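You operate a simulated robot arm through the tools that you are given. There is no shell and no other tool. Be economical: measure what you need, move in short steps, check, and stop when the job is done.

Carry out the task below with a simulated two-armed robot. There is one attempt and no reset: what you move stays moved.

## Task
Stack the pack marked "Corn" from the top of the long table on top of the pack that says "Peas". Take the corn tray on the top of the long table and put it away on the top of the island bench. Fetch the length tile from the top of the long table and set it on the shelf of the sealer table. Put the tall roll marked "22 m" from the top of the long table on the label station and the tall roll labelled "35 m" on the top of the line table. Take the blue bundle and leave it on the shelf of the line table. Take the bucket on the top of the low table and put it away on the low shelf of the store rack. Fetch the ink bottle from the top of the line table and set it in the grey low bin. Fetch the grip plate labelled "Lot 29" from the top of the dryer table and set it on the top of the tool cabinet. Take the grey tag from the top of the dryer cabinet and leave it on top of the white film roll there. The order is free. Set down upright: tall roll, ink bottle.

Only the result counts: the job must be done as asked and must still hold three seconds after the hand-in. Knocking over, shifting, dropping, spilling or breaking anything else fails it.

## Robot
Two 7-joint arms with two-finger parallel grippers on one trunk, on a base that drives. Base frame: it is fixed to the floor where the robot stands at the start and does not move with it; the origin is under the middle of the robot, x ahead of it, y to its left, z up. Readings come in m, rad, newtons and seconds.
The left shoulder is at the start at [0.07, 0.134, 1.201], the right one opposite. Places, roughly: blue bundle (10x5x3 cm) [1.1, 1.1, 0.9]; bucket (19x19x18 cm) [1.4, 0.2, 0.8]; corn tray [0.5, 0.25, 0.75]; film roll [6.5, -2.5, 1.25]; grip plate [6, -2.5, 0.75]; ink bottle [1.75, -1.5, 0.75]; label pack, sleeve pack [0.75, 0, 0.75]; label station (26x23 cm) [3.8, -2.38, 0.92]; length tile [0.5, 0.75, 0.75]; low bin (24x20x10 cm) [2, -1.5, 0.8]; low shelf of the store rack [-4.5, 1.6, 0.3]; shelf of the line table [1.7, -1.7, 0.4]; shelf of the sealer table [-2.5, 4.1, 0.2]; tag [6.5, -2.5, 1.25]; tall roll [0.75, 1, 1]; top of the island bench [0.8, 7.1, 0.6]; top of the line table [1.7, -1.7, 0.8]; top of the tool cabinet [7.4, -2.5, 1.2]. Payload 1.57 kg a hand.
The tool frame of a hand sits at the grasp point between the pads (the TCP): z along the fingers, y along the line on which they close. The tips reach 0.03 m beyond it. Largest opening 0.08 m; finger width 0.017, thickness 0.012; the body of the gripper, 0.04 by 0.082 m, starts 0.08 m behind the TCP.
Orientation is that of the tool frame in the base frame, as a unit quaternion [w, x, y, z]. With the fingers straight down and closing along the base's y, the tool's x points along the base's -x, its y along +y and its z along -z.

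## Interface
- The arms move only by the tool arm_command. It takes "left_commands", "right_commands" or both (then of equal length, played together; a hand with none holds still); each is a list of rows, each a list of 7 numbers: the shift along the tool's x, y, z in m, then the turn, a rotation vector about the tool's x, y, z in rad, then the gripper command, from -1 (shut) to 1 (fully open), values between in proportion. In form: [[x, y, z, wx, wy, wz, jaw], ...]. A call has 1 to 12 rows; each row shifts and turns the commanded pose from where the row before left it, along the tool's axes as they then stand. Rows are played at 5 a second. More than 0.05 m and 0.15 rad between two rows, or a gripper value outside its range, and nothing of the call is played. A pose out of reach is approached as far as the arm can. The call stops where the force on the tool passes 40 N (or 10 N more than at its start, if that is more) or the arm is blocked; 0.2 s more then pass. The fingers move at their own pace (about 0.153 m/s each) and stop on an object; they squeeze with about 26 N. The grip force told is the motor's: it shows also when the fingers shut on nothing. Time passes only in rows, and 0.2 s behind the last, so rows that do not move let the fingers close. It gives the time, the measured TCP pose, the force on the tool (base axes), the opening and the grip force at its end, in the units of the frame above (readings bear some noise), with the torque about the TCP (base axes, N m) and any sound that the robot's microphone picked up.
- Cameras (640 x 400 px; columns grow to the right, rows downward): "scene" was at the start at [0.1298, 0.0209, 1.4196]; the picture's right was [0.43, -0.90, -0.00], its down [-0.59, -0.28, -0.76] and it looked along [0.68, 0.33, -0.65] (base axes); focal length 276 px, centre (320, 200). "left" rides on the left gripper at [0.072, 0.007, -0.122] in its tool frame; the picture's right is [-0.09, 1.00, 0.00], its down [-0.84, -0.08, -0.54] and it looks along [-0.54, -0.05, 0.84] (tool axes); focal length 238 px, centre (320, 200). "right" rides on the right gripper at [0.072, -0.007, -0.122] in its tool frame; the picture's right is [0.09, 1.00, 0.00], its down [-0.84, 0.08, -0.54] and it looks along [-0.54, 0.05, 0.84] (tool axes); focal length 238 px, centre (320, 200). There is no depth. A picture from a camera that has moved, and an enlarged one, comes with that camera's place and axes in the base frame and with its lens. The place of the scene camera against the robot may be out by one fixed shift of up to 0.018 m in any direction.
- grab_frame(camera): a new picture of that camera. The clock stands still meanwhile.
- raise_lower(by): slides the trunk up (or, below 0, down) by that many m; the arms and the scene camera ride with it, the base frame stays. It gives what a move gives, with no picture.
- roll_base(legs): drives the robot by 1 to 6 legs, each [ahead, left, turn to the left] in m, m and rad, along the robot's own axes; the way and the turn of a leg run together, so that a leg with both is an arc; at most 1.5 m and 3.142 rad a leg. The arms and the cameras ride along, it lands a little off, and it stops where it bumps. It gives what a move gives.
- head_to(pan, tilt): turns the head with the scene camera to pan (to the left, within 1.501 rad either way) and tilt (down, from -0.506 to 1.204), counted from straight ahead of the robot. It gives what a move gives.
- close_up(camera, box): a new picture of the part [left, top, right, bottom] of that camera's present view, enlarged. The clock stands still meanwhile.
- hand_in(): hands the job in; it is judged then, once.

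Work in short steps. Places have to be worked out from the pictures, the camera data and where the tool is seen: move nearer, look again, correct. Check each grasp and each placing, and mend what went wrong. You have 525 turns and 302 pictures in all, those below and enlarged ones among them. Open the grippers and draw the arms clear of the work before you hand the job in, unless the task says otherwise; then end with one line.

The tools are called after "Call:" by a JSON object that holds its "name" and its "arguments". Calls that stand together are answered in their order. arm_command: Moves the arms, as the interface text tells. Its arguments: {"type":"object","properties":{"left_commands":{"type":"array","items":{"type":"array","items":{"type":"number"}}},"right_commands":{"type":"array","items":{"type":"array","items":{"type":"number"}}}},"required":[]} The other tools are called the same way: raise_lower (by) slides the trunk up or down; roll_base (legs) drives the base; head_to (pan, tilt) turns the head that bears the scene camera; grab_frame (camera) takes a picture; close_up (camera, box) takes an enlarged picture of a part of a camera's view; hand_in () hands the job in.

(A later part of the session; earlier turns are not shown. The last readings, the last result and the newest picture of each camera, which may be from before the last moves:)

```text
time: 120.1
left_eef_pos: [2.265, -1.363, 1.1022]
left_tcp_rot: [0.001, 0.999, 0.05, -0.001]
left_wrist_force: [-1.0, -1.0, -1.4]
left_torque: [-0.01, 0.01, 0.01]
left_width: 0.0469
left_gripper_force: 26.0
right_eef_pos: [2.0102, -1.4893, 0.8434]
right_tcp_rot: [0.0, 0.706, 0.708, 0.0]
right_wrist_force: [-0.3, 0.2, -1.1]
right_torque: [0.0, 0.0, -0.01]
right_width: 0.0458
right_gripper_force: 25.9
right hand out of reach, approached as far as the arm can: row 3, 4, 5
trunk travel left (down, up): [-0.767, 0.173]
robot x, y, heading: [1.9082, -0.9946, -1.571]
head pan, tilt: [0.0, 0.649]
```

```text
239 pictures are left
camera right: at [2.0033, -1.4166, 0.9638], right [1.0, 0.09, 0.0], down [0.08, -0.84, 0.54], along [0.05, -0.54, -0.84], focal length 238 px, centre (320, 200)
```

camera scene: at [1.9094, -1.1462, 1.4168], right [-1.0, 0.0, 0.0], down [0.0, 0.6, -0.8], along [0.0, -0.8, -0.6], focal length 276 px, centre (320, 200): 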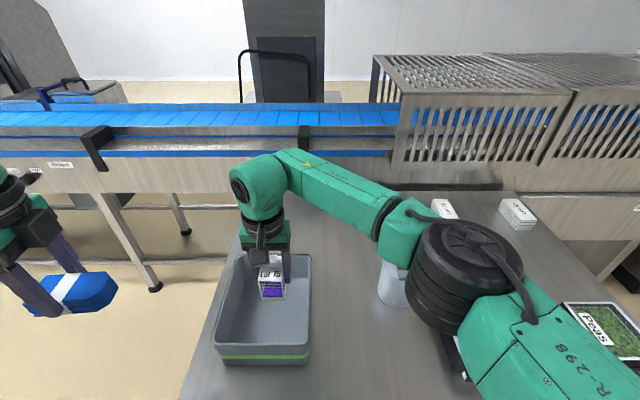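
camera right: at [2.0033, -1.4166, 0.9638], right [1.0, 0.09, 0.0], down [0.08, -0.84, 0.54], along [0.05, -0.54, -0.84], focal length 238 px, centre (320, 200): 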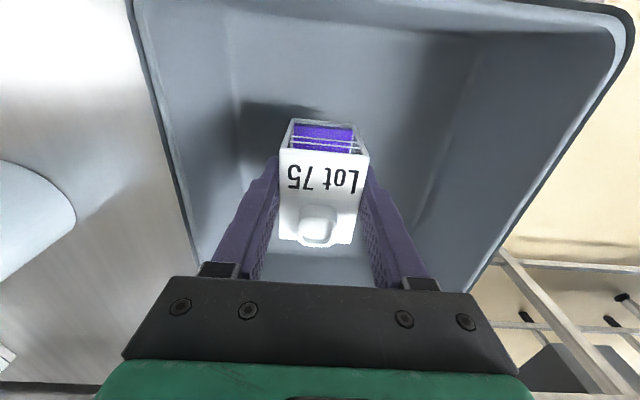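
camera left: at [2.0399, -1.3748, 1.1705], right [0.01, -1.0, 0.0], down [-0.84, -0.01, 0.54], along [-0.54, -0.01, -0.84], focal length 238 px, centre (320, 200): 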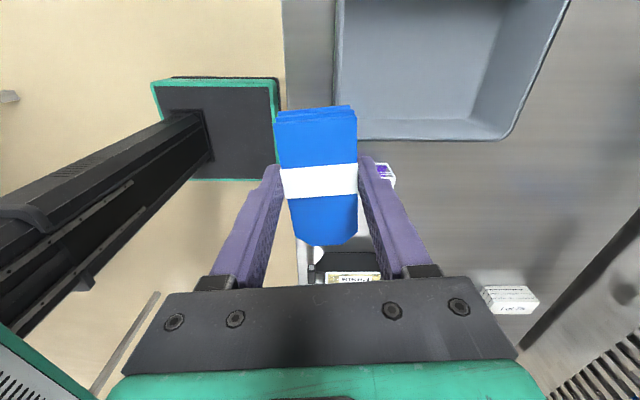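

Arm at its limit again; I lower by trunk: 25 mm, then small.

Call:
{"name": "raise_lower", "arguments": {"by": -0.025}}

Call:
{"name": "raise_lower", "arguments": {"by": -0.006}}

```text
time: 120.8
left_eef_pos: [2.2648, -1.3627, 1.0764]
left_tcp_rot: [0.002, 0.999, 0.051, 0.0]
left_wrist_force: [0.9, 0.3, -1.4]
left_torque: [0.02, 0.01, 0.03]
left_width: 0.0471
left_gripper_force: 25.7
right_eef_pos: [2.0098, -1.4886, 0.8195]
right_tcp_rot: [-0.001, 0.707, 0.707, 0.0]
right_wrist_force: [0.3, -0.8, -1.3]
right_torque: [-0.01, -0.02, -0.02]
right_width: 0.0455
right_gripper_force: 26.0
trunk travel left (down, up): [-0.742, 0.198]
robot x, y, heading: [1.9073, -0.9948, -1.569]
head pan, tilt: [0.0, 0.649]
```

```text
time: 121.3
left_eef_pos: [2.2654, -1.3631, 1.0707]
left_tcp_rot: [0.002, 0.999, 0.051, 0.0]
left_wrist_force: [0.9, 0.6, -0.8]
left_torque: [-0.02, -0.02, 0.01]
left_width: 0.0472
left_gripper_force: 26.2
right_eef_pos: [2.009, -1.4893, 0.8133]
right_tcp_rot: [0.0, 0.706, 0.708, -0.001]
right_wrist_force: [-0.2, -0.8, -1.1]
right_torque: [0.01, 0.02, 0.0]
right_width: 0.0457
right_gripper_force: 26.0
trunk travel left (down, up): [-0.736, 0.204]
robot x, y, heading: [1.908, -0.9888, -1.575]
head pan, tilt: [0.0, 0.649]
```

Not touching yet (−1 N); two more small trunk steps.

Call:
{"name": "raise_lower", "arguments": {"by": -0.004}}

Call:
{"name": "raise_lower", "arguments": {"by": -0.003}}

```text
time: 121.9
left_eef_pos: [2.265, -1.3628, 1.0668]
left_tcp_rot: [0.002, 0.999, 0.051, 0.0]
left_wrist_force: [1.0, -0.3, -0.8]
left_torque: [-0.01, -0.01, -0.01]
left_width: 0.047
left_gripper_force: 26.5
right_eef_pos: [2.0087, -1.489, 0.8086]
right_tcp_rot: [-0.001, 0.707, 0.707, 0.001]
right_wrist_force: [-0.4, 0.4, -1.0]
right_torque: [-0.04, 0.05, 0.03]
right_width: 0.0456
right_gripper_force: 25.8
trunk travel left (down, up): [-0.732, 0.208]
robot x, y, heading: [1.9094, -0.9956, -1.568]
head pan, tilt: [0.0, 0.649]
```

```text
time: 122.4
left_eef_pos: [2.2637, -1.3617, 1.0643]
left_tcp_rot: [0.003, 0.999, 0.05, -0.001]
left_wrist_force: [-0.2, -0.8, -1.0]
left_torque: [0.0, -0.01, -0.01]
left_width: 0.0472
left_gripper_force: 26.0
right_eef_pos: [2.0101, -1.488, 0.8067]
right_tcp_rot: [0.002, 0.707, 0.708, 0.0]
right_wrist_force: [-1.9, -0.5, 10.2]
right_torque: [0.31, 0.21, 0.05]
right_width: 0.0456
right_gripper_force: 25.7
trunk travel left (down, up): [-0.729, 0.211]
robot x, y, heading: [1.9095, -0.9908, -1.577]
head pan, tilt: [0.0, 0.649]
```

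Contact at 10 N. I open, rise and check.

Call:
{"name": "arm_command", "arguments": {"right_commands": [[0, 0, 0, 0, 0, 0, 1], [0, 0, 0, 0, 0, 0, 1], [0, 0, -0.03, 0, 0, 0, 1], [0, 0, -0.04, 0, 0, 0, 1], [0, 0, -0.04, 0, 0, 0, 1], [0, 0, -0.04, 0, 0, 0, 1], [0, 0, -0.04, 0, 0, 0, 1]]}}

Call:
{"name": "grab_frame", "arguments": {"camera": "right"}}

```text
time: 124.0
left_eef_pos: [2.2661, -1.3616, 1.0635]
left_tcp_rot: [0.001, 0.999, 0.051, -0.002]
left_wrist_force: [-0.2, 0.0, -1.0]
left_torque: [-0.02, 0.01, -0.01]
left_width: 0.0471
left_gripper_force: 25.9
right_eef_pos: [2.0101, -1.4868, 0.9959]
right_tcp_rot: [0.001, 0.707, 0.707, -0.001]
right_wrist_force: [-0.8, 0.4, -0.2]
right_torque: [-0.02, 0.02, -0.01]
right_width: 0.0801
right_gripper_force: 0.1
trunk travel left (down, up): [-0.729, 0.211]
robot x, y, heading: [1.9098, -0.9948, -1.57]
head pan, tilt: [0.0, 0.649]
```

```text
238 pictures are left
camera right: at [2.0038, -1.4143, 1.116], right [1.0, 0.09, 0.0], down [0.08, -0.84, 0.54], along [0.05, -0.54, -0.84], focal length 238 px, centre (320, 200)
```

right: 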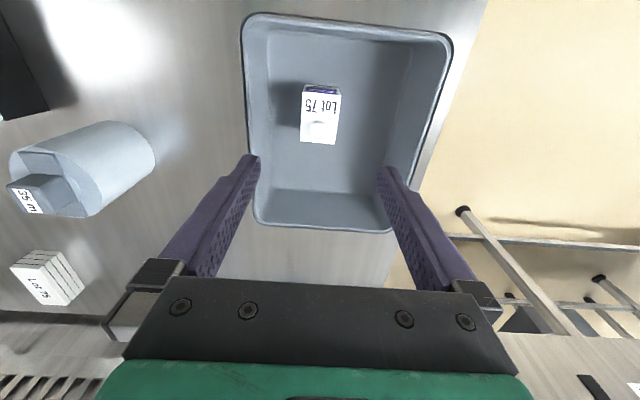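

Bottle is upright in the bin. Next, the bundle goes on the shelf: I back off 0.5 m, lower the trunk and look under the table.

Call:
{"name": "roll_base", "arguments": {"legs": [[-0.55, 0, 0]]}}

Call:
{"name": "raise_lower", "arguments": {"by": -0.45}}

Call:
{"name": "head_to", "arguments": {"pan": 0.0, "tilt": 0.55}}

Call:
{"name": "grab_frame", "arguments": {"camera": "scene"}}

```text
time: 127.1
left_eef_pos: [2.2647, -0.8264, 1.0633]
left_tcp_rot: [0.002, 0.999, 0.053, -0.001]
left_wrist_force: [0.1, -0.4, -0.7]
left_torque: [0.02, -0.01, 0.02]
left_width: 0.0471
left_gripper_force: 26.1
right_eef_pos: [2.0109, -0.9538, 0.9937]
right_tcp_rot: [0.0, 0.705, 0.709, 0.0]
right_wrist_force: [0.5, 0.3, 0.3]
right_torque: [0.0, -0.01, -0.02]
right_width: 0.0801
right_gripper_force: 0.0
trunk travel left (down, up): [-0.729, 0.211]
robot x, y, heading: [1.9079, -0.4594, -1.563]
head pan, tilt: [0.0, 0.649]
```

```text
refused: -0.45 is not a number from -0.4 to 0.4
```

```text
time: 127.8
left_eef_pos: [2.2648, -0.8261, 1.063]
left_tcp_rot: [0.002, 0.999, 0.053, 0.0]
left_wrist_force: [-0.5, -0.3, -0.3]
left_torque: [0.01, 0.02, 0.0]
left_width: 0.0471
left_gripper_force: 25.6
right_eef_pos: [2.0107, -0.9531, 0.9953]
right_tcp_rot: [0.001, 0.705, 0.709, -0.001]
right_wrist_force: [-0.7, -0.2, -0.5]
right_torque: [-0.02, -0.02, 0.0]
right_width: 0.0801
right_gripper_force: 0.1
trunk travel left (down, up): [-0.729, 0.211]
robot x, y, heading: [1.9079, -0.4604, -1.565]
head pan, tilt: [0.0, 0.55]
```

```text
237 pictures are left
camera scene: at [1.9111, -0.6141, 1.3876], right [-1.0, -0.01, 0.0], down [0.0, 0.52, -0.85], along [0.0, -0.85, -0.52], focal length 276 px, centre (320, 200)
```

scene: 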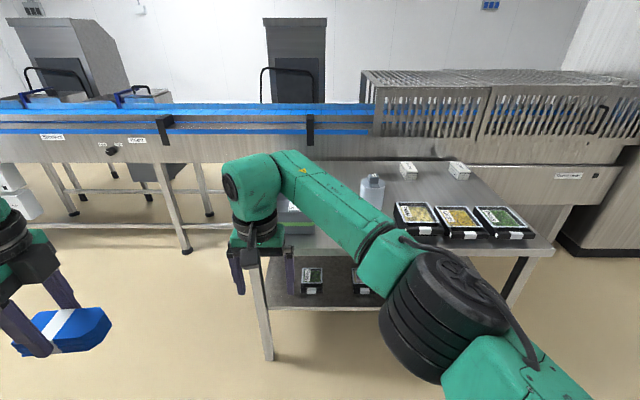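

Trunk moves are limited to 0.4 m; I lower 0.4.

Call:
{"name": "raise_lower", "arguments": {"by": -0.4}}

Call:
{"name": "head_to", "arguments": {"pan": 0.0, "tilt": 0.4}}

Call:
{"name": "grab_frame", "arguments": {"camera": "scene"}}

```text
time: 131.6
left_eef_pos: [2.2658, -0.8256, 0.6626]
left_tcp_rot: [0.003, 0.999, 0.054, -0.001]
left_wrist_force: [-0.3, -0.1, -1.2]
left_torque: [0.01, -0.01, -0.02]
left_width: 0.0473
left_gripper_force: 25.5
right_eef_pos: [2.0104, -0.953, 0.5957]
right_tcp_rot: [0.0, 0.705, 0.709, -0.001]
right_wrist_force: [0.4, -0.2, 0.0]
right_torque: [-0.03, 0.02, 0.02]
right_width: 0.0803
right_gripper_force: 0.0
trunk travel left (down, up): [-0.329, 0.611]
robot x, y, heading: [1.906, -0.4597, -1.566]
head pan, tilt: [0.0, 0.55]
```

```text
time: 132.3
left_eef_pos: [2.2655, -0.8255, 0.6621]
left_tcp_rot: [0.001, 0.999, 0.054, -0.001]
left_wrist_force: [-1.1, 0.3, -1.5]
left_torque: [-0.02, -0.01, -0.01]
left_width: 0.0474
left_gripper_force: 25.8
right_eef_pos: [2.0103, -0.9516, 0.5949]
right_tcp_rot: [0.0, 0.705, 0.709, 0.001]
right_wrist_force: [0.5, -0.1, 0.0]
right_torque: [-0.02, 0.0, 0.03]
right_width: 0.08
right_gripper_force: 0.1
trunk travel left (down, up): [-0.329, 0.611]
robot x, y, heading: [1.9087, -0.4569, -1.569]
head pan, tilt: [0.0, 0.4]
```

```text
236 pictures are left
camera scene: at [1.9111, -0.6171, 1.0013], right [-1.0, -0.01, 0.0], down [0.0, 0.39, -0.92], along [0.01, -0.92, -0.39], focal length 276 px, centre (320, 200)
```

scene: 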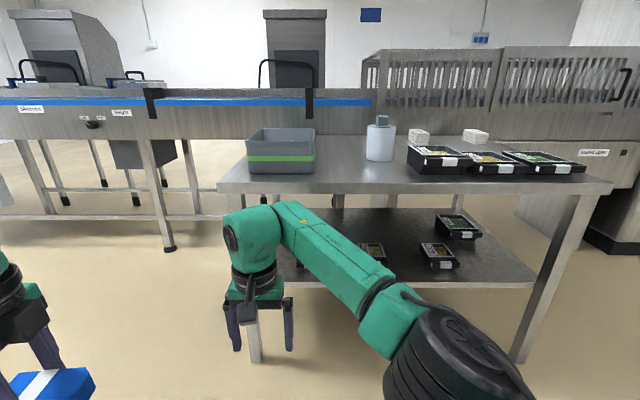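

Shelf front edge is near y -1.32, z 0.385; trays sit on its right half. I move the right hand aside to see the left half.

Call:
{"name": "arm_command", "arguments": {"right_commands": [[0, -0.05, 0, 0, 0, 0, 1], [0, -0.05, 0, 0, 0, 0, 1], [0, -0.05, 0, 0, 0, 0, 1], [0, -0.05, 0, 0, 0, 0, 1], [0.05, 0, 0, 0, 0, 0, 1], [0.05, 0, 0, 0, 0, 0, 1], [0.05, 0, 0, 0, 0, 0, 1], [0, -0.05, 0, 0, 0, 0, 1], [0, -0.05, 0, 0, 0, 0, 1]], "left_commands": [[0, 0, 0, 0, 0, -0.147, -1], [0, 0, 0, 0, 0, -0.147, -1], [0, 0, 0, 0, 0, -0.147, -1], [0, 0, 0, 0, 0, -0.147, -1], [0, 0, 0, 0, 0, -0.147, -1], [0, 0, 0, 0, 0, -0.147, -1], [0, 0, 0, 0, 0, -0.147, -1], [0, 0, 0, 0, 0, -0.147, -1], [0, 0, 0, 0, 0, -0.147, -1]]}}

Call:
{"name": "grab_frame", "arguments": {"camera": "scene"}}

```text
time: 134.3
left_eef_pos: [2.2667, -0.8255, 0.6646]
left_tcp_rot: [0.002, 0.755, 0.655, -0.002]
left_wrist_force: [0.0, -0.5, -1.2]
left_torque: [0.0, 0.02, 0.01]
left_width: 0.0472
left_gripper_force: 25.9
right_eef_pos: [1.7107, -0.8049, 0.5936]
right_tcp_rot: [0.0, 0.705, 0.709, 0.0]
right_wrist_force: [0.5, -1.2, 0.2]
right_torque: [0.02, 0.03, 0.0]
right_width: 0.0798
right_gripper_force: 0.1
trunk travel left (down, up): [-0.329, 0.611]
robot x, y, heading: [1.9043, -0.4562, -1.565]
head pan, tilt: [0.0, 0.4]
```

```text
235 pictures are left
camera scene: at [1.9105, -0.6167, 1.0014], right [-1.0, -0.01, 0.0], down [0.0, 0.39, -0.92], along [0.01, -0.92, -0.39], focal length 276 px, centre (320, 200)
```

scene: 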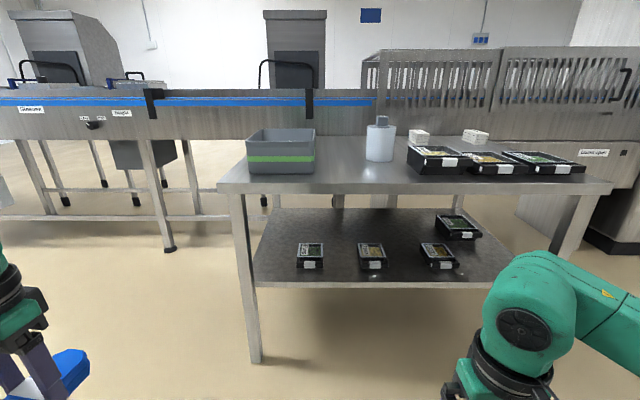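

Free shelf area: right end, x 1.27–1.44, y -1.33…-1.6. I finish turning the left wrist and pitch the fingers forward 45° so the hand can slip under the top.

Call:
{"name": "arm_command", "arguments": {"left_commands": [[0, 0, 0, 0, 0, -0.148, -1], [0, 0, 0, 0, -0.131, 0, -1], [0, 0, 0, 0, -0.131, 0, -1], [0, 0, 0, 0, -0.131, 0, -1], [0, 0, 0, 0, -0.131, 0, -1], [0, 0, 0, 0, -0.131, 0, -1], [0, 0, 0, 0, -0.131, 0, -1], [0, 0, 0, 0, 0, 0, -1]]}}

Call:
{"name": "head_to", "arguments": {"pan": 0.5, "tilt": 0.7}}

Call:
{"name": "grab_frame", "arguments": {"camera": "scene"}}

```text
time: 136.1
left_eef_pos: [2.3005, -0.8529, 0.6797]
left_tcp_rot: [0.271, 0.651, 0.654, -0.272]
left_wrist_force: [0.1, 0.3, -0.5]
left_torque: [0.0, 0.0, -0.02]
left_width: 0.0471
left_gripper_force: 26.6
left hand out of reach, approached as far as the arm can: row 5, 6, 7
right_eef_pos: [1.7114, -0.8056, 0.5946]
right_tcp_rot: [0.001, 0.705, 0.709, -0.001]
right_wrist_force: [0.0, 0.4, -0.3]
right_torque: [0.02, -0.02, -0.03]
right_width: 0.0801
right_gripper_force: 0.0
trunk travel left (down, up): [-0.329, 0.611]
robot x, y, heading: [1.9064, -0.4588, -1.568]
head pan, tilt: [0.0, 0.4]
```

```text
time: 137.0
left_eef_pos: [2.3009, -0.8525, 0.6791]
left_tcp_rot: [0.271, 0.651, 0.655, -0.273]
left_wrist_force: [0.2, 0.2, -0.8]
left_torque: [0.02, 0.03, 0.0]
left_width: 0.0472
left_gripper_force: 25.9
right_eef_pos: [1.7116, -0.8045, 0.5941]
right_tcp_rot: [0.0, 0.706, 0.708, 0.0]
right_wrist_force: [0.7, -0.2, 0.4]
right_torque: [-0.01, 0.03, 0.03]
right_width: 0.0803
right_gripper_force: 0.1
trunk travel left (down, up): [-0.329, 0.611]
robot x, y, heading: [1.9076, -0.4578, -1.568]
head pan, tilt: [0.499, 0.7]
```

```text
234 pictures are left
camera scene: at [1.9515, -0.5989, 0.9745], right [-0.88, -0.48, 0.0], down [-0.31, 0.56, -0.77], along [0.37, -0.67, -0.64], focal length 276 px, centre (320, 200)
```

scene: 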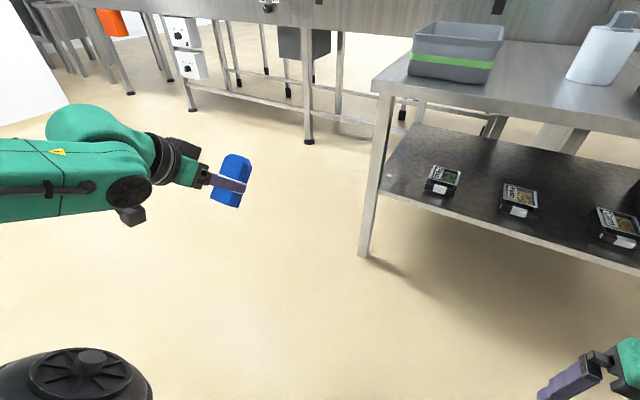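

The 45° pose is reached exactly. I strafe to bring the bundle to x ≈ 1.355 and lower the trunk 0.2 while still outside the table.

Call:
{"name": "roll_base", "arguments": {"legs": [[0, -0.945, 0]]}}

Call:
{"name": "raise_lower", "arguments": {"by": -0.19}}

Call:
{"name": "grab_frame", "arguments": {"camera": "scene"}}

Call:
{"name": "grab_frame", "arguments": {"camera": "left"}}

```text
time: 142.0
left_eef_pos: [1.3374, -0.8582, 0.6785]
left_tcp_rot: [0.27, 0.652, 0.654, -0.273]
left_wrist_force: [0.0, -0.3, -1.0]
left_torque: [0.01, -0.02, -0.04]
left_width: 0.0471
left_gripper_force: 26.2
right_eef_pos: [0.7471, -0.8092, 0.5941]
right_tcp_rot: [0.001, 0.705, 0.709, 0.0]
right_wrist_force: [-0.2, 0.4, -0.4]
right_torque: [-0.01, 0.02, 0.02]
right_width: 0.0802
right_gripper_force: 0.1
trunk travel left (down, up): [-0.329, 0.611]
robot x, y, heading: [0.9408, -0.4632, -1.57]
head pan, tilt: [0.499, 0.7]
```

```text
time: 144.1
left_eef_pos: [1.3364, -0.8573, 0.4892]
left_tcp_rot: [0.271, 0.652, 0.654, -0.273]
left_wrist_force: [-0.1, -0.2, -0.7]
left_torque: [0.0, 0.03, 0.03]
left_width: 0.0472
left_gripper_force: 25.8
right_eef_pos: [0.7476, -0.8088, 0.4036]
right_tcp_rot: [0.001, 0.706, 0.708, -0.001]
right_wrist_force: [-0.9, 0.1, -0.5]
right_torque: [0.02, -0.01, 0.02]
right_width: 0.08
right_gripper_force: 0.0
trunk travel left (down, up): [-0.139, 0.801]
robot x, y, heading: [0.9483, -0.4621, -1.57]
head pan, tilt: [0.499, 0.7]
```

```text
233 pictures are left
camera scene: at [0.9889, -0.603, 0.7845], right [-0.88, -0.48, 0.0], down [-0.31, 0.56, -0.76], along [0.37, -0.67, -0.64], focal length 276 px, centre (320, 200)
```

scene: 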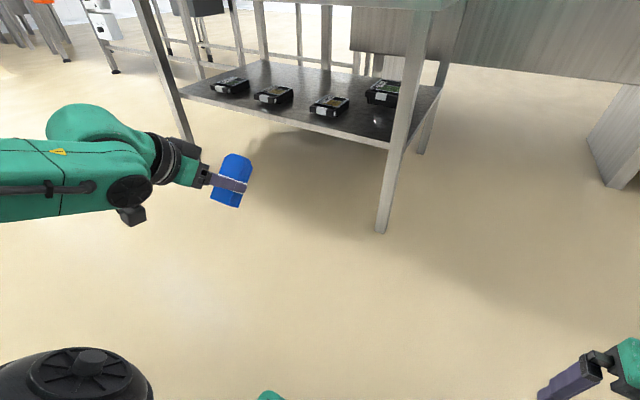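

```text
232 pictures are left
camera left: at [1.3445, -0.7204, 0.5241], right [1.0, -0.06, 0.06], down [-0.07, -0.21, 0.98], along [-0.05, -0.98, -0.21], focal length 238 px, centre (320, 200)
```

left: 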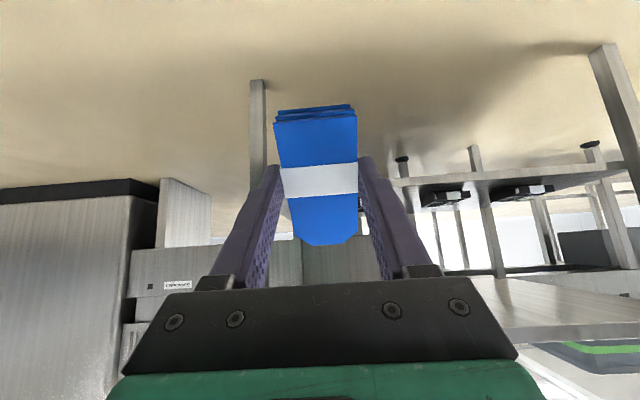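

Free strip for the bundle centres at x ≈ 1.30 between the leg (1.2) and tray (1.39). I shift right 4 cm and drive ahead 0.40, then look.

Call:
{"name": "roll_base", "arguments": {"legs": [[0, -0.037, 0], [0.4, 0, 0]]}}

Call:
{"name": "head_to", "arguments": {"pan": 0.55, "tilt": 0.6}}

Call:
{"name": "grab_frame", "arguments": {"camera": "scene"}}

Call:
{"name": "grab_frame", "arguments": {"camera": "left"}}

```text
time: 147.1
left_eef_pos: [1.3021, -1.2569, 0.4891]
left_tcp_rot: [0.271, 0.651, 0.655, -0.272]
left_wrist_force: [0.2, -0.2, -0.8]
left_torque: [0.05, -0.01, 0.0]
left_width: 0.0471
left_gripper_force: 25.9
right_eef_pos: [0.7122, -1.2088, 0.4045]
right_tcp_rot: [0.001, 0.705, 0.709, 0.0]
right_wrist_force: [-0.4, 0.4, -0.5]
right_torque: [-0.01, 0.01, -0.05]
right_width: 0.0799
right_gripper_force: 0.1
trunk travel left (down, up): [-0.139, 0.801]
robot x, y, heading: [0.9114, -0.8629, -1.568]
head pan, tilt: [0.499, 0.7]
```

```text
time: 147.8
left_eef_pos: [1.3026, -1.2563, 0.489]
left_tcp_rot: [0.271, 0.651, 0.654, -0.273]
left_wrist_force: [-0.1, 0.2, -1.6]
left_torque: [0.06, -0.03, -0.02]
left_width: 0.0473
left_gripper_force: 26.1
right_eef_pos: [0.7112, -1.2075, 0.4041]
right_tcp_rot: [0.001, 0.705, 0.709, -0.002]
right_wrist_force: [-0.1, 0.0, 0.1]
right_torque: [0.01, 0.01, 0.03]
right_width: 0.08
right_gripper_force: 0.1
trunk travel left (down, up): [-0.139, 0.801]
robot x, y, heading: [0.911, -0.8588, -1.568]
head pan, tilt: [0.55, 0.6]
```

```text
231 pictures are left
camera scene: at [0.9588, -1.0031, 0.793], right [-0.85, -0.53, 0.0], down [-0.3, 0.48, -0.82], along [0.43, -0.7, -0.57], focal length 276 px, centre (320, 200)
```

scene: 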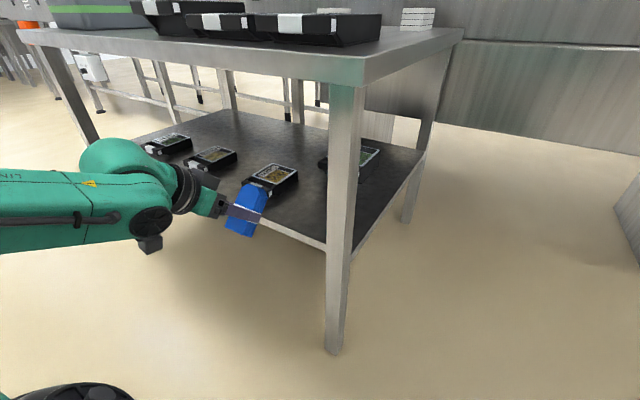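

```text
230 pictures are left
camera left: at [1.3089, -1.1194, 0.524], right [1.0, -0.06, 0.06], down [-0.07, -0.21, 0.98], along [-0.05, -0.98, -0.21], focal length 238 px, centre (320, 200)
```

left: 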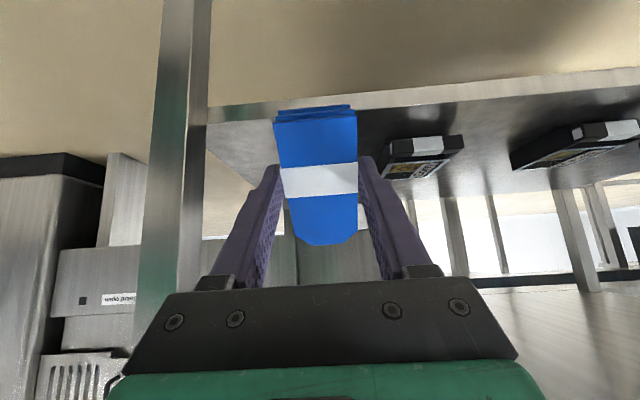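

Shelf top is at about 0.39, clearance 3–4 cm under the bundle, leg and tray clear on either side. Drive ahead 0.125 and lower by trunk until it touches.

Call:
{"name": "roll_base", "arguments": {"legs": [[0.125, 0, 0]]}}

Call:
{"name": "raise_lower", "arguments": {"by": -0.025}}

Call:
{"name": "grab_frame", "arguments": {"camera": "scene"}}

Call:
{"name": "grab_frame", "arguments": {"camera": "left"}}

```text
time: 149.0
left_eef_pos: [1.3025, -1.3813, 0.489]
left_tcp_rot: [0.271, 0.651, 0.655, -0.272]
left_wrist_force: [0.4, 0.6, -2.1]
left_torque: [0.06, 0.02, 0.01]
left_width: 0.047
left_gripper_force: 26.3
right_eef_pos: [0.7129, -1.3343, 0.4042]
right_tcp_rot: [0.0, 0.705, 0.709, 0.0]
right_wrist_force: [0.8, 0.7, 0.2]
right_torque: [0.0, -0.02, 0.01]
right_width: 0.0797
right_gripper_force: 0.0
trunk travel left (down, up): [-0.139, 0.801]
robot x, y, heading: [0.9098, -0.9893, -1.562]
head pan, tilt: [0.55, 0.6]
```

```text
time: 149.7
left_eef_pos: [1.3022, -1.3825, 0.4645]
left_tcp_rot: [0.271, 0.652, 0.654, -0.273]
left_wrist_force: [-0.2, -0.1, -0.4]
left_torque: [0.02, -0.01, -0.05]
left_width: 0.0471
left_gripper_force: 26.1
right_eef_pos: [0.7122, -1.3347, 0.3785]
right_tcp_rot: [0.001, 0.706, 0.708, -0.001]
right_wrist_force: [0.2, 0.8, -0.5]
right_torque: [0.07, 0.02, 0.01]
right_width: 0.0799
right_gripper_force: 0.0
trunk travel left (down, up): [-0.114, 0.826]
robot x, y, heading: [0.9106, -0.9897, -1.569]
head pan, tilt: [0.55, 0.6]
```

```text
229 pictures are left
camera scene: at [0.9595, -1.1291, 0.768], right [-0.85, -0.53, 0.0], down [-0.3, 0.48, -0.82], along [0.43, -0.7, -0.57], focal length 276 px, centre (320, 200)
```

scene: 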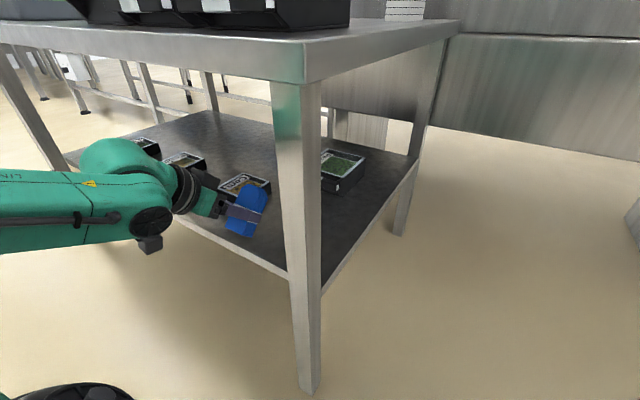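

```text
228 pictures are left
camera left: at [1.3098, -1.245, 0.4989], right [1.0, -0.06, 0.06], down [-0.07, -0.21, 0.98], along [-0.05, -0.98, -0.21], focal length 238 px, centre (320, 200)
```

left: 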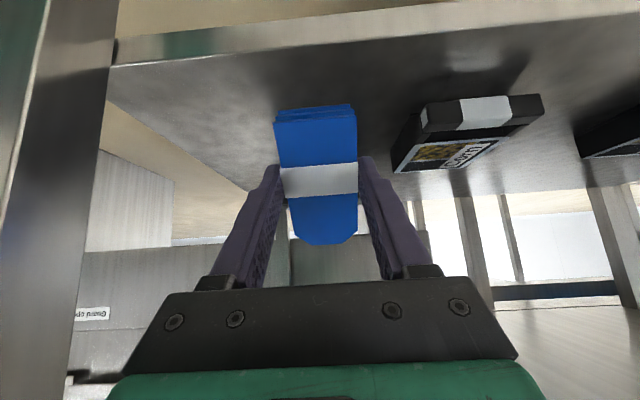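

Not touching yet; lower further in small trunk steps.

Call:
{"name": "raise_lower", "arguments": {"by": -0.015}}

Call:
{"name": "raise_lower", "arguments": {"by": -0.01}}

Call:
{"name": "grab_frame", "arguments": {"camera": "left"}}

```text
time: 150.3
left_eef_pos: [1.3035, -1.3817, 0.449]
left_tcp_rot: [0.271, 0.651, 0.655, -0.272]
left_wrist_force: [0.1, 0.4, -1.0]
left_torque: [0.05, -0.03, 0.0]
left_width: 0.0473
left_gripper_force: 26.2
right_eef_pos: [0.7133, -1.3353, 0.3633]
right_tcp_rot: [0.001, 0.705, 0.709, -0.001]
right_wrist_force: [-1.0, -0.6, 0.4]
right_torque: [0.0, -0.03, 0.0]
right_width: 0.0801
right_gripper_force: 0.1
trunk travel left (down, up): [-0.099, 0.841]
robot x, y, heading: [0.9123, -0.9901, -1.566]
head pan, tilt: [0.55, 0.6]
```

```text
time: 150.9
left_eef_pos: [1.3031, -1.3823, 0.4383]
left_tcp_rot: [0.271, 0.651, 0.655, -0.272]
left_wrist_force: [-0.2, -0.6, -0.9]
left_torque: [0.02, 0.01, -0.01]
left_width: 0.0473
left_gripper_force: 25.7
right_eef_pos: [0.7125, -1.3361, 0.3538]
right_tcp_rot: [0.001, 0.705, 0.709, -0.001]
right_wrist_force: [0.2, -0.4, -0.3]
right_torque: [0.02, 0.03, -0.01]
right_width: 0.08
right_gripper_force: 0.1
trunk travel left (down, up): [-0.089, 0.851]
robot x, y, heading: [0.9112, -0.9881, -1.564]
head pan, tilt: [0.55, 0.6]
```

```text
227 pictures are left
camera left: at [1.3098, -1.245, 0.474], right [1.0, -0.06, 0.06], down [-0.07, -0.21, 0.98], along [-0.05, -0.98, -0.21], focal length 238 px, centre (320, 200)
```

left: 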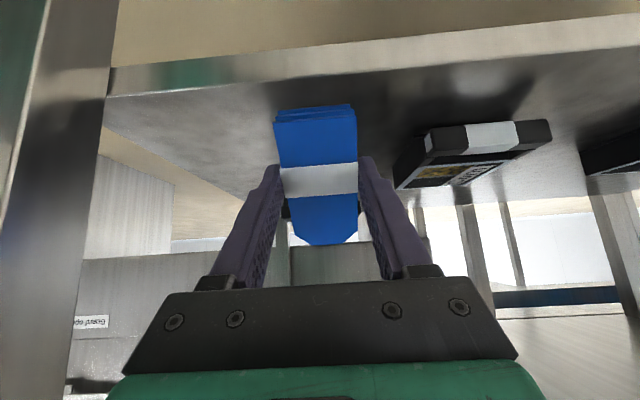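

Comparing frames, the shelf edge is further in: y ≈ -1.38, z ≈ 0.36. I raise 2 cm, drive 4 cm and extend the hand 5 cm further in.

Call:
{"name": "raise_lower", "arguments": {"by": 0.02}}

Call:
{"name": "roll_base", "arguments": {"legs": [[0.04, 0, 0]]}}

Call:
{"name": "arm_command", "arguments": {"left_commands": [[-0.021, 0.01, 0.021, 0, 0, 0, -1], [-0.021, 0, 0.021, 0, 0, 0, -1]]}}

Call:
{"name": "grab_frame", "arguments": {"camera": "left"}}

Call:
{"name": "grab_frame", "arguments": {"camera": "scene"}}

```text
time: 151.6
left_eef_pos: [1.3025, -1.3816, 0.4606]
left_tcp_rot: [0.271, 0.651, 0.655, -0.273]
left_wrist_force: [0.1, 0.2, -0.9]
left_torque: [0.0, -0.02, 0.0]
left_width: 0.0473
left_gripper_force: 25.9
right_eef_pos: [0.7123, -1.3339, 0.3734]
right_tcp_rot: [0.001, 0.705, 0.709, 0.0]
right_wrist_force: [0.1, 0.6, 0.4]
right_torque: [-0.02, -0.03, 0.02]
right_width: 0.0798
right_gripper_force: 0.1
trunk travel left (down, up): [-0.109, 0.831]
robot x, y, heading: [0.9086, -0.9888, -1.566]
head pan, tilt: [0.55, 0.6]
```

```text
time: 152.5
left_eef_pos: [1.3026, -1.4224, 0.459]
left_tcp_rot: [0.272, 0.651, 0.655, -0.272]
left_wrist_force: [0.3, -0.2, -1.3]
left_torque: [0.02, 0.01, -0.02]
left_width: 0.0471
left_gripper_force: 26.4
right_eef_pos: [0.7125, -1.3749, 0.3754]
right_tcp_rot: [0.0, 0.705, 0.709, -0.001]
right_wrist_force: [0.1, -0.9, 0.3]
right_torque: [0.03, -0.01, -0.02]
right_width: 0.0801
right_gripper_force: 0.0
trunk travel left (down, up): [-0.109, 0.831]
robot x, y, heading: [0.9084, -1.0236, -1.568]
head pan, tilt: [0.55, 0.6]
```

```text
time: 153.1
left_eef_pos: [1.3131, -1.4808, 0.4595]
left_tcp_rot: [0.271, 0.651, 0.655, -0.272]
left_wrist_force: [0.2, -0.7, 0.0]
left_torque: [0.08, -0.02, 0.04]
left_width: 0.0472
left_gripper_force: 25.7
right_eef_pos: [0.7133, -1.3753, 0.3741]
right_tcp_rot: [0.001, 0.705, 0.709, -0.001]
right_wrist_force: [-0.3, -0.6, -0.4]
right_torque: [0.0, 0.01, -0.02]
right_width: 0.08
right_gripper_force: 0.0
trunk travel left (down, up): [-0.109, 0.831]
robot x, y, heading: [0.9097, -1.0279, -1.57]
head pan, tilt: [0.55, 0.6]
```

```text
226 pictures are left
camera left: at [1.3203, -1.3437, 0.4949], right [1.0, -0.06, 0.06], down [-0.07, -0.21, 0.98], along [-0.05, -0.98, -0.21], focal length 238 px, centre (320, 200)
```

left: 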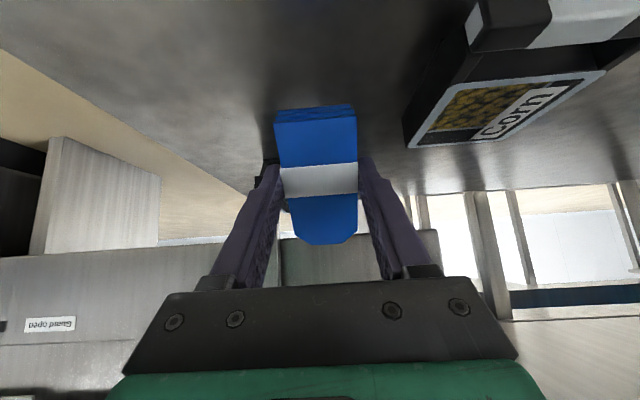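

```text
225 pictures are left
camera scene: at [0.9599, -1.1687, 0.7631], right [-0.85, -0.53, 0.0], down [-0.3, 0.48, -0.82], along [0.43, -0.7, -0.57], focal length 276 px, centre (320, 200)
```

scene: 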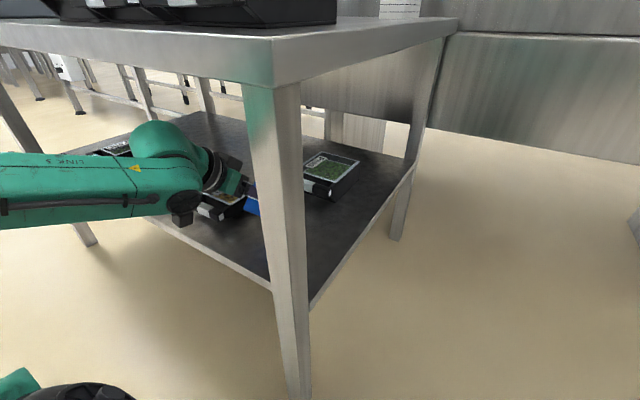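

Over the shelf now. Lower 3 cm, then feel.

Call:
{"name": "raise_lower", "arguments": {"by": -0.028}}

Call:
{"name": "raise_lower", "arguments": {"by": -0.007}}

```text
time: 153.8
left_eef_pos: [1.3128, -1.4809, 0.4317]
left_tcp_rot: [0.272, 0.651, 0.655, -0.272]
left_wrist_force: [0.2, -0.2, -0.9]
left_torque: [0.02, -0.03, 0.03]
left_width: 0.0476
left_gripper_force: 26.0
right_eef_pos: [0.7133, -1.375, 0.3448]
right_tcp_rot: [0.0, 0.706, 0.708, -0.001]
right_wrist_force: [1.1, -0.2, -0.2]
right_torque: [-0.01, -0.03, 0.04]
right_width: 0.0799
right_gripper_force: 0.0
trunk travel left (down, up): [-0.081, 0.859]
robot x, y, heading: [0.9124, -1.0271, -1.567]
head pan, tilt: [0.55, 0.6]
```

```text
time: 154.4
left_eef_pos: [1.3129, -1.4799, 0.4262]
left_tcp_rot: [0.272, 0.651, 0.655, -0.272]
left_wrist_force: [-0.4, 0.4, -0.7]
left_torque: [0.02, -0.01, -0.01]
left_width: 0.0472
left_gripper_force: 26.2
right_eef_pos: [0.7136, -1.3737, 0.3396]
right_tcp_rot: [0.001, 0.705, 0.709, 0.0]
right_wrist_force: [-0.1, 0.1, 0.1]
right_torque: [-0.01, 0.03, -0.01]
right_width: 0.0801
right_gripper_force: 0.1
trunk travel left (down, up): [-0.074, 0.866]
robot x, y, heading: [0.9106, -1.0278, -1.563]
head pan, tilt: [0.55, 0.6]
```

Still free; continue in 7 mm steps.

Call:
{"name": "raise_lower", "arguments": {"by": -0.007}}

Call:
{"name": "raise_lower", "arguments": {"by": -0.006}}

Call:
{"name": "grab_frame", "arguments": {"camera": "left"}}

```text
time: 154.9
left_eef_pos: [1.3118, -1.4798, 0.4175]
left_tcp_rot: [0.271, 0.651, 0.654, -0.273]
left_wrist_force: [0.2, 0.0, -1.1]
left_torque: [0.03, 0.0, 0.02]
left_width: 0.0471
left_gripper_force: 25.8
right_eef_pos: [0.7127, -1.374, 0.3325]
right_tcp_rot: [0.0, 0.706, 0.708, -0.001]
right_wrist_force: [-0.4, 0.2, 0.9]
right_torque: [-0.01, 0.0, -0.03]
right_width: 0.0799
right_gripper_force: 0.2
trunk travel left (down, up): [-0.067, 0.873]
robot x, y, heading: [0.9109, -1.0295, -1.567]
head pan, tilt: [0.55, 0.6]
```

```text
time: 155.5
left_eef_pos: [1.313, -1.4809, 0.4162]
left_tcp_rot: [0.274, 0.651, 0.652, -0.275]
left_wrist_force: [1.2, 0.9, 13.9]
left_torque: [0.05, 0.03, 0.01]
left_width: 0.0473
left_gripper_force: 26.1
right_eef_pos: [0.7139, -1.3752, 0.3268]
right_tcp_rot: [0.002, 0.706, 0.708, -0.001]
right_wrist_force: [0.0, -0.7, 0.3]
right_torque: [-0.02, -0.02, 0.01]
right_width: 0.08
right_gripper_force: 0.0
trunk travel left (down, up): [-0.061, 0.879]
robot x, y, heading: [0.9058, -1.0274, -1.561]
head pan, tilt: [0.55, 0.6]
```

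```text
224 pictures are left
camera left: at [1.32, -1.3432, 0.4499], right [1.0, -0.06, 0.07], down [-0.08, -0.2, 0.98], along [-0.05, -0.98, -0.2], focal length 238 px, centre (320, 200)
```

left: 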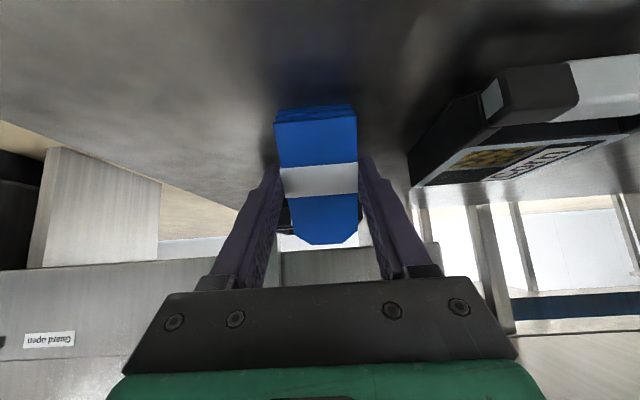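

Contact. I open to about 6.6 cm so it settles flat, then check.

Call:
{"name": "arm_command", "arguments": {"left_commands": [[0, 0, 0, 0, 0, 0, 0.4], [0, 0, 0, 0, 0, 0, 0.65], [0, 0, 0, 0, 0, 0, 0.65], [0, 0, 0, 0, 0, 0, 0.65]]}}

Call:
{"name": "grab_frame", "arguments": {"camera": "left"}}

```text
time: 156.5
left_eef_pos: [1.3129, -1.4811, 0.4124]
left_tcp_rot: [0.271, 0.651, 0.655, -0.272]
left_wrist_force: [-0.3, 1.0, 0.2]
left_torque: [-0.02, -0.04, -0.01]
left_width: 0.066
left_gripper_force: 0.1
right_eef_pos: [0.7139, -1.3737, 0.3261]
right_tcp_rot: [0.001, 0.705, 0.709, -0.001]
right_wrist_force: [0.8, 0.5, 0.0]
right_torque: [-0.01, 0.0, 0.04]
right_width: 0.0801
right_gripper_force: 0.1
trunk travel left (down, up): [-0.061, 0.879]
robot x, y, heading: [0.9121, -1.0253, -1.567]
head pan, tilt: [0.55, 0.6]
```

```text
223 pictures are left
camera left: at [1.3202, -1.3434, 0.4469], right [1.0, -0.06, 0.06], down [-0.07, -0.21, 0.98], along [-0.05, -0.98, -0.21], focal length 238 px, centre (320, 200)
```

left: 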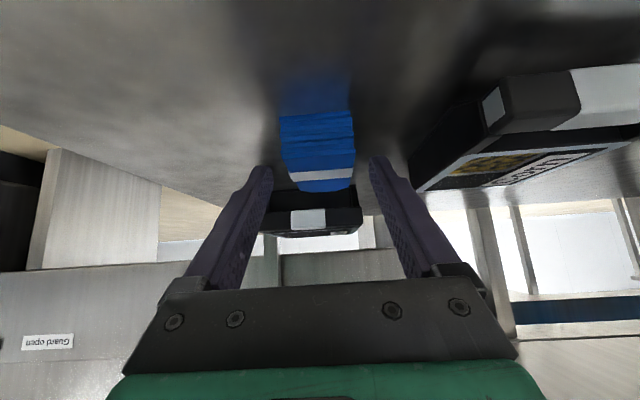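

Bundle lies flat on the shelf. I withdraw along the fingers and back out.

Call:
{"name": "arm_command", "arguments": {"left_commands": [[0, 0, -0.03, 0, 0, 0, 0.65], [0, 0, -0.03, 0, 0, 0, 0.65]]}}

Call:
{"name": "roll_base", "arguments": {"legs": [[-0.45, 0, 0]]}}

Call:
{"name": "head_to", "arguments": {"pan": 0.4, "tilt": 0.4}}

Call:
{"name": "grab_frame", "arguments": {"camera": "scene"}}

```text
time: 157.1
left_eef_pos: [1.3122, -1.4374, 0.4543]
left_tcp_rot: [0.27, 0.652, 0.654, -0.272]
left_wrist_force: [0.6, 0.0, 0.1]
left_torque: [-0.01, 0.04, 0.03]
left_width: 0.066
left_gripper_force: 0.0
right_eef_pos: [0.7131, -1.374, 0.3263]
right_tcp_rot: [0.001, 0.705, 0.709, 0.0]
right_wrist_force: [0.3, -0.4, 0.3]
right_torque: [0.01, -0.04, 0.02]
right_width: 0.08
right_gripper_force: 0.1
trunk travel left (down, up): [-0.061, 0.879]
robot x, y, heading: [0.9117, -1.024, -1.564]
head pan, tilt: [0.55, 0.6]
```

```text
time: 159.8
left_eef_pos: [1.3101, -0.991, 0.4548]
left_tcp_rot: [0.27, 0.654, 0.652, -0.273]
left_wrist_force: [0.5, 0.6, 0.3]
left_torque: [-0.02, -0.01, 0.0]
left_width: 0.0663
left_gripper_force: 0.2
right_eef_pos: [0.7101, -0.924, 0.3262]
right_tcp_rot: [0.0, 0.707, 0.707, -0.001]
right_wrist_force: [0.4, 0.1, 0.6]
right_torque: [-0.02, -0.02, 0.03]
right_width: 0.0803
right_gripper_force: 0.2
trunk travel left (down, up): [-0.061, 0.879]
robot x, y, heading: [0.907, -0.5805, -1.57]
head pan, tilt: [0.55, 0.6]
```

```text
time: 160.5
left_eef_pos: [1.3084, -0.9904, 0.4527]
left_tcp_rot: [0.27, 0.653, 0.652, -0.274]
left_wrist_force: [-0.7, -0.1, 0.4]
left_torque: [0.01, -0.01, -0.04]
left_width: 0.0659
left_gripper_force: 0.0
right_eef_pos: [0.71, -0.9249, 0.3266]
right_tcp_rot: [0.001, 0.707, 0.707, -0.001]
right_wrist_force: [-0.9, 0.7, 0.2]
right_torque: [0.04, 0.04, 0.0]
right_width: 0.0799
right_gripper_force: 0.1
trunk travel left (down, up): [-0.061, 0.879]
robot x, y, heading: [0.9086, -0.579, -1.566]
head pan, tilt: [0.4, 0.4]
```

```text
222 pictures are left
camera scene: at [0.9478, -0.7296, 0.7333], right [-0.92, -0.39, 0.0], down [-0.15, 0.36, -0.92], along [0.36, -0.85, -0.39], focal length 276 px, centre (320, 200)
```

scene: 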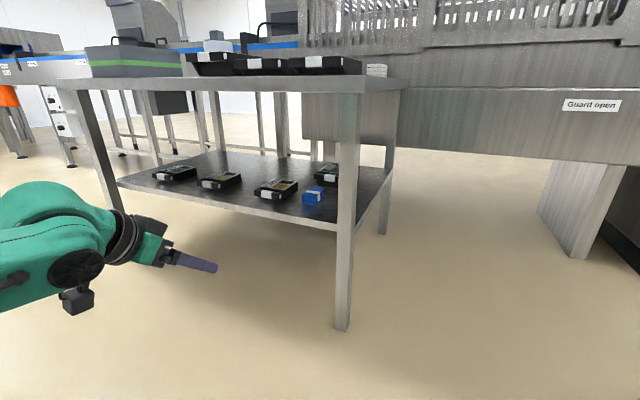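

All good there. I straighten the left hand, raise the trunk back to the initial height and head back for the 22 m roll.

Call:
{"name": "arm_command", "arguments": {"left_commands": [[0, 0, 0, 0, 0.131, 0, 1], [0, 0, 0, 0, 0.131, 0, 1], [0, 0, 0, 0, 0.131, 0, 1], [0, 0, 0, 0, 0.131, 0, 1], [0, 0, 0, 0, 0.131, 0, 1], [0, 0, 0, 0, 0.131, 0, 1], [0.03, 0.0, 0, 0, 0, 0, 1], [0, 0, 0, 0, 0, 0, 1]]}}

Call:
{"name": "raise_lower", "arguments": {"by": 0.4}}

Call:
{"name": "raise_lower", "arguments": {"by": 0.35}}

```text
time: 162.3
left_eef_pos: [1.3094, -0.9632, 0.4549]
left_tcp_rot: [-0.001, 0.708, 0.706, -0.002]
left_wrist_force: [-0.2, -0.6, -0.4]
left_torque: [0.02, 0.02, -0.05]
left_width: 0.0799
left_gripper_force: 0.0
right_eef_pos: [0.712, -0.9248, 0.325]
right_tcp_rot: [0.0, 0.707, 0.707, 0.0]
right_wrist_force: [0.5, 1.0, 0.3]
right_torque: [-0.03, 0.0, 0.01]
right_width: 0.0801
right_gripper_force: 0.1
trunk travel left (down, up): [-0.061, 0.879]
robot x, y, heading: [0.9031, -0.5791, -1.572]
head pan, tilt: [0.4, 0.4]
```

```text
time: 166.2
left_eef_pos: [1.3091, -0.9627, 0.8541]
left_tcp_rot: [-0.001, 0.708, 0.706, -0.001]
left_wrist_force: [-0.4, 0.5, 0.3]
left_torque: [-0.01, -0.02, -0.02]
left_width: 0.0799
left_gripper_force: 0.1
right_eef_pos: [0.7108, -0.9249, 0.7256]
right_tcp_rot: [0.0, 0.707, 0.707, 0.0]
right_wrist_force: [-0.8, -1.2, -0.2]
right_torque: [0.0, 0.01, -0.01]
right_width: 0.08
right_gripper_force: 0.1
trunk travel left (down, up): [-0.461, 0.479]
robot x, y, heading: [0.909, -0.5811, -1.569]
head pan, tilt: [0.4, 0.4]
```

```text
time: 169.6
left_eef_pos: [1.309, -0.964, 1.2037]
left_tcp_rot: [-0.001, 0.708, 0.706, -0.002]
left_wrist_force: [-0.3, -1.1, -0.4]
left_torque: [0.01, 0.0, 0.02]
left_width: 0.0798
left_gripper_force: 0.0
right_eef_pos: [0.7107, -0.9244, 1.0755]
right_tcp_rot: [0.001, 0.707, 0.707, 0.0]
right_wrist_force: [0.7, -0.7, 0.3]
right_torque: [-0.02, 0.0, -0.03]
right_width: 0.08
right_gripper_force: 0.0
trunk travel left (down, up): [-0.811, 0.129]
robot x, y, heading: [0.9086, -0.5767, -1.567]
head pan, tilt: [0.4, 0.4]
```

Drive round: +x 1.7, turn to face -x, north 1.83, then ahead 1.12.

Call:
{"name": "roll_base", "arguments": {"legs": [[0, 1.0, 0], [0, 0.7, 0], [0, 0, -1.571], [0, -0.93, 0], [0, -0.92, 0], [1.12, 0, 0]]}}

Call:
{"name": "head_to", "arguments": {"pan": 0.2, "tilt": 0.7}}

Call:
{"name": "grab_frame", "arguments": {"camera": "scene"}}

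Call:
{"name": "grab_frame", "arguments": {"camera": "left"}}

```text
time: 196.4
left_eef_pos: [1.1315, 0.9207, 1.2043]
left_tcp_rot: [-0.002, 1.0, -0.018, 0.0]
left_wrist_force: [-0.4, -0.1, 1.2]
left_torque: [0.0, -0.02, 0.03]
left_width: 0.0799
left_gripper_force: 0.0
right_eef_pos: [1.1898, 1.5182, 1.0767]
right_tcp_rot: [0.0, 1.0, -0.018, -0.001]
right_wrist_force: [-0.2, -0.5, 0.1]
right_torque: [0.02, 0.02, -0.01]
right_width: 0.0801
right_gripper_force: 0.1
trunk travel left (down, up): [-0.811, 0.129]
robot x, y, heading: [1.5292, 1.3085, 3.107]
head pan, tilt: [0.4, 0.4]
```

```text
time: 197.2
left_eef_pos: [1.1307, 0.92, 1.2049]
left_tcp_rot: [-0.002, 1.0, -0.018, -0.001]
left_wrist_force: [1.0, 0.1, 0.4]
left_torque: [0.03, -0.01, 0.02]
left_width: 0.0801
left_gripper_force: 0.1
right_eef_pos: [1.1895, 1.5188, 1.0752]
right_tcp_rot: [0.0, 1.0, -0.017, -0.001]
right_wrist_force: [0.4, 0.5, -0.5]
right_torque: [-0.02, 0.0, 0.01]
right_width: 0.0801
right_gripper_force: 0.1
trunk travel left (down, up): [-0.811, 0.129]
robot x, y, heading: [1.5278, 1.3092, 3.109]
head pan, tilt: [0.201, 0.7]
```

```text
221 pictures are left
camera scene: at [1.3976, 1.2806, 1.4565], right [-0.17, 0.99, 0.0], down [0.63, 0.11, -0.77], along [-0.75, -0.13, -0.64], focal length 276 px, centre (320, 200)
```

scene: 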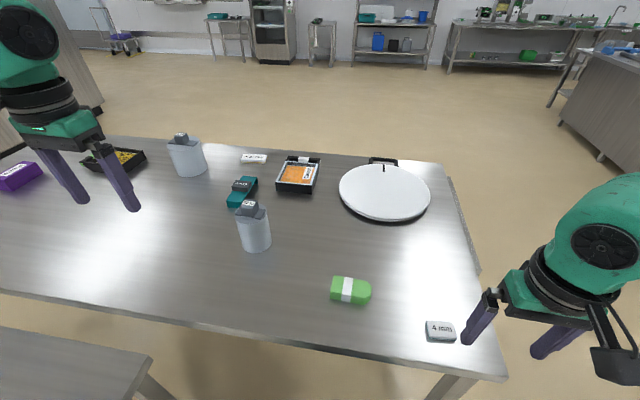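

```text
220 pictures are left
camera left: at [1.204, 0.9108, 1.3255], right [-0.13, -0.99, 0.0], down [-0.83, 0.1, 0.54], along [-0.54, 0.07, -0.84], focal length 238 px, centre (320, 200)
```

left: 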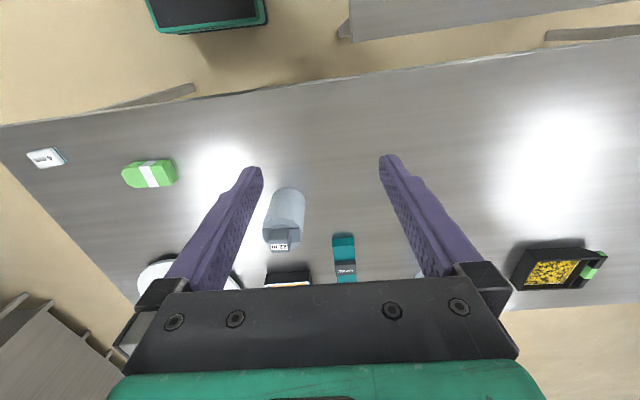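

22 m block is about (0.935, 1.012). I drive 7 cm closer, straighten heading, then bring the left hand near.

Call:
{"name": "roll_base", "arguments": {"legs": [[0.08, 0, 0.032]]}}

Call:
{"name": "arm_command", "arguments": {"left_commands": [[-0.03, -0.026, 0.02, 0, 0, 0, 1], [-0.03, -0.026, 0.02, 0, 0, 0, 1], [-0.03, -0.026, 0.02, 0, 0, 0, 1], [-0.03, -0.026, 0.02, 0, 0, 0, 1]]}}

Call:
{"name": "grab_frame", "arguments": {"camera": "left"}}

```text
time: 198.3
left_eef_pos: [1.0689, 0.9112, 1.206]
left_tcp_rot: [-0.002, 1.0, -0.002, -0.004]
left_wrist_force: [0.4, -0.2, -0.2]
left_torque: [0.04, 0.04, -0.01]
left_width: 0.0801
left_gripper_force: 0.0
right_eef_pos: [1.1073, 1.5104, 1.077]
right_tcp_rot: [0.0, 1.0, -0.001, -0.002]
right_wrist_force: [-0.2, -0.3, 0.0]
right_torque: [0.03, 0.01, 0.02]
right_width: 0.0799
right_gripper_force: 0.1
trunk travel left (down, up): [-0.811, 0.129]
robot x, y, heading: [1.447, 1.3144, 3.14]
head pan, tilt: [0.201, 0.7]
```

```text
time: 199.3
left_eef_pos: [0.9417, 1.0169, 1.1258]
left_tcp_rot: [-0.001, 1.0, -0.001, 0.0]
left_wrist_force: [0.4, -0.2, 0.5]
left_torque: [-0.01, -0.05, 0.01]
left_width: 0.0801
left_gripper_force: 0.1
right_eef_pos: [1.1004, 1.511, 1.0749]
right_tcp_rot: [0.001, 1.0, -0.001, 0.001]
right_wrist_force: [0.2, 0.6, -0.4]
right_torque: [0.0, -0.03, -0.06]
right_width: 0.0797
right_gripper_force: 0.0
trunk travel left (down, up): [-0.811, 0.129]
robot x, y, heading: [1.4503, 1.3068, 3.14]
head pan, tilt: [0.201, 0.7]
```

```text
219 pictures are left
camera left: at [1.014, 1.009, 1.2464], right [-0.09, -1.0, 0.0], down [-0.84, 0.08, 0.54], along [-0.54, 0.05, -0.84], focal length 238 px, centre (320, 200)
```

left: 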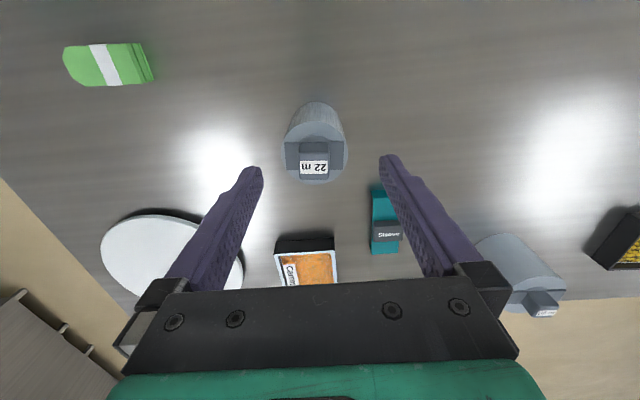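

I enlarge to see the block's shape relative to the fingers.

Call:
{"name": "close_up", "arguments": {"camera": "left", "box": [260, 90, 370, 200]}}

```text
3.64 times, centred on (315, 145) of left
camera zoom: at [1.014, 1.009, 1.2464], right [-0.09, -1.0, 0.0], down [-0.84, 0.08, 0.54], along [-0.54, 0.05, -0.84], focal length 867 px, centre (338, 400)
```

zoom: 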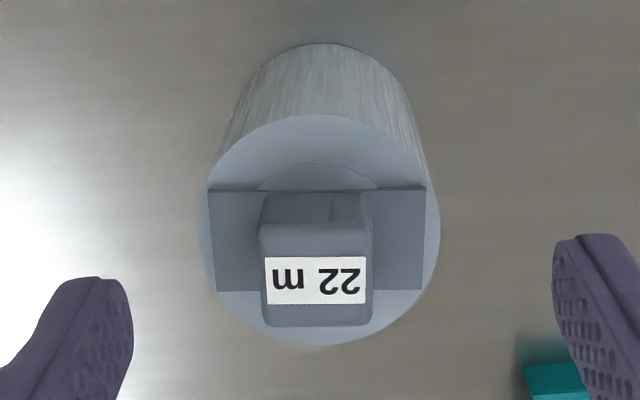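

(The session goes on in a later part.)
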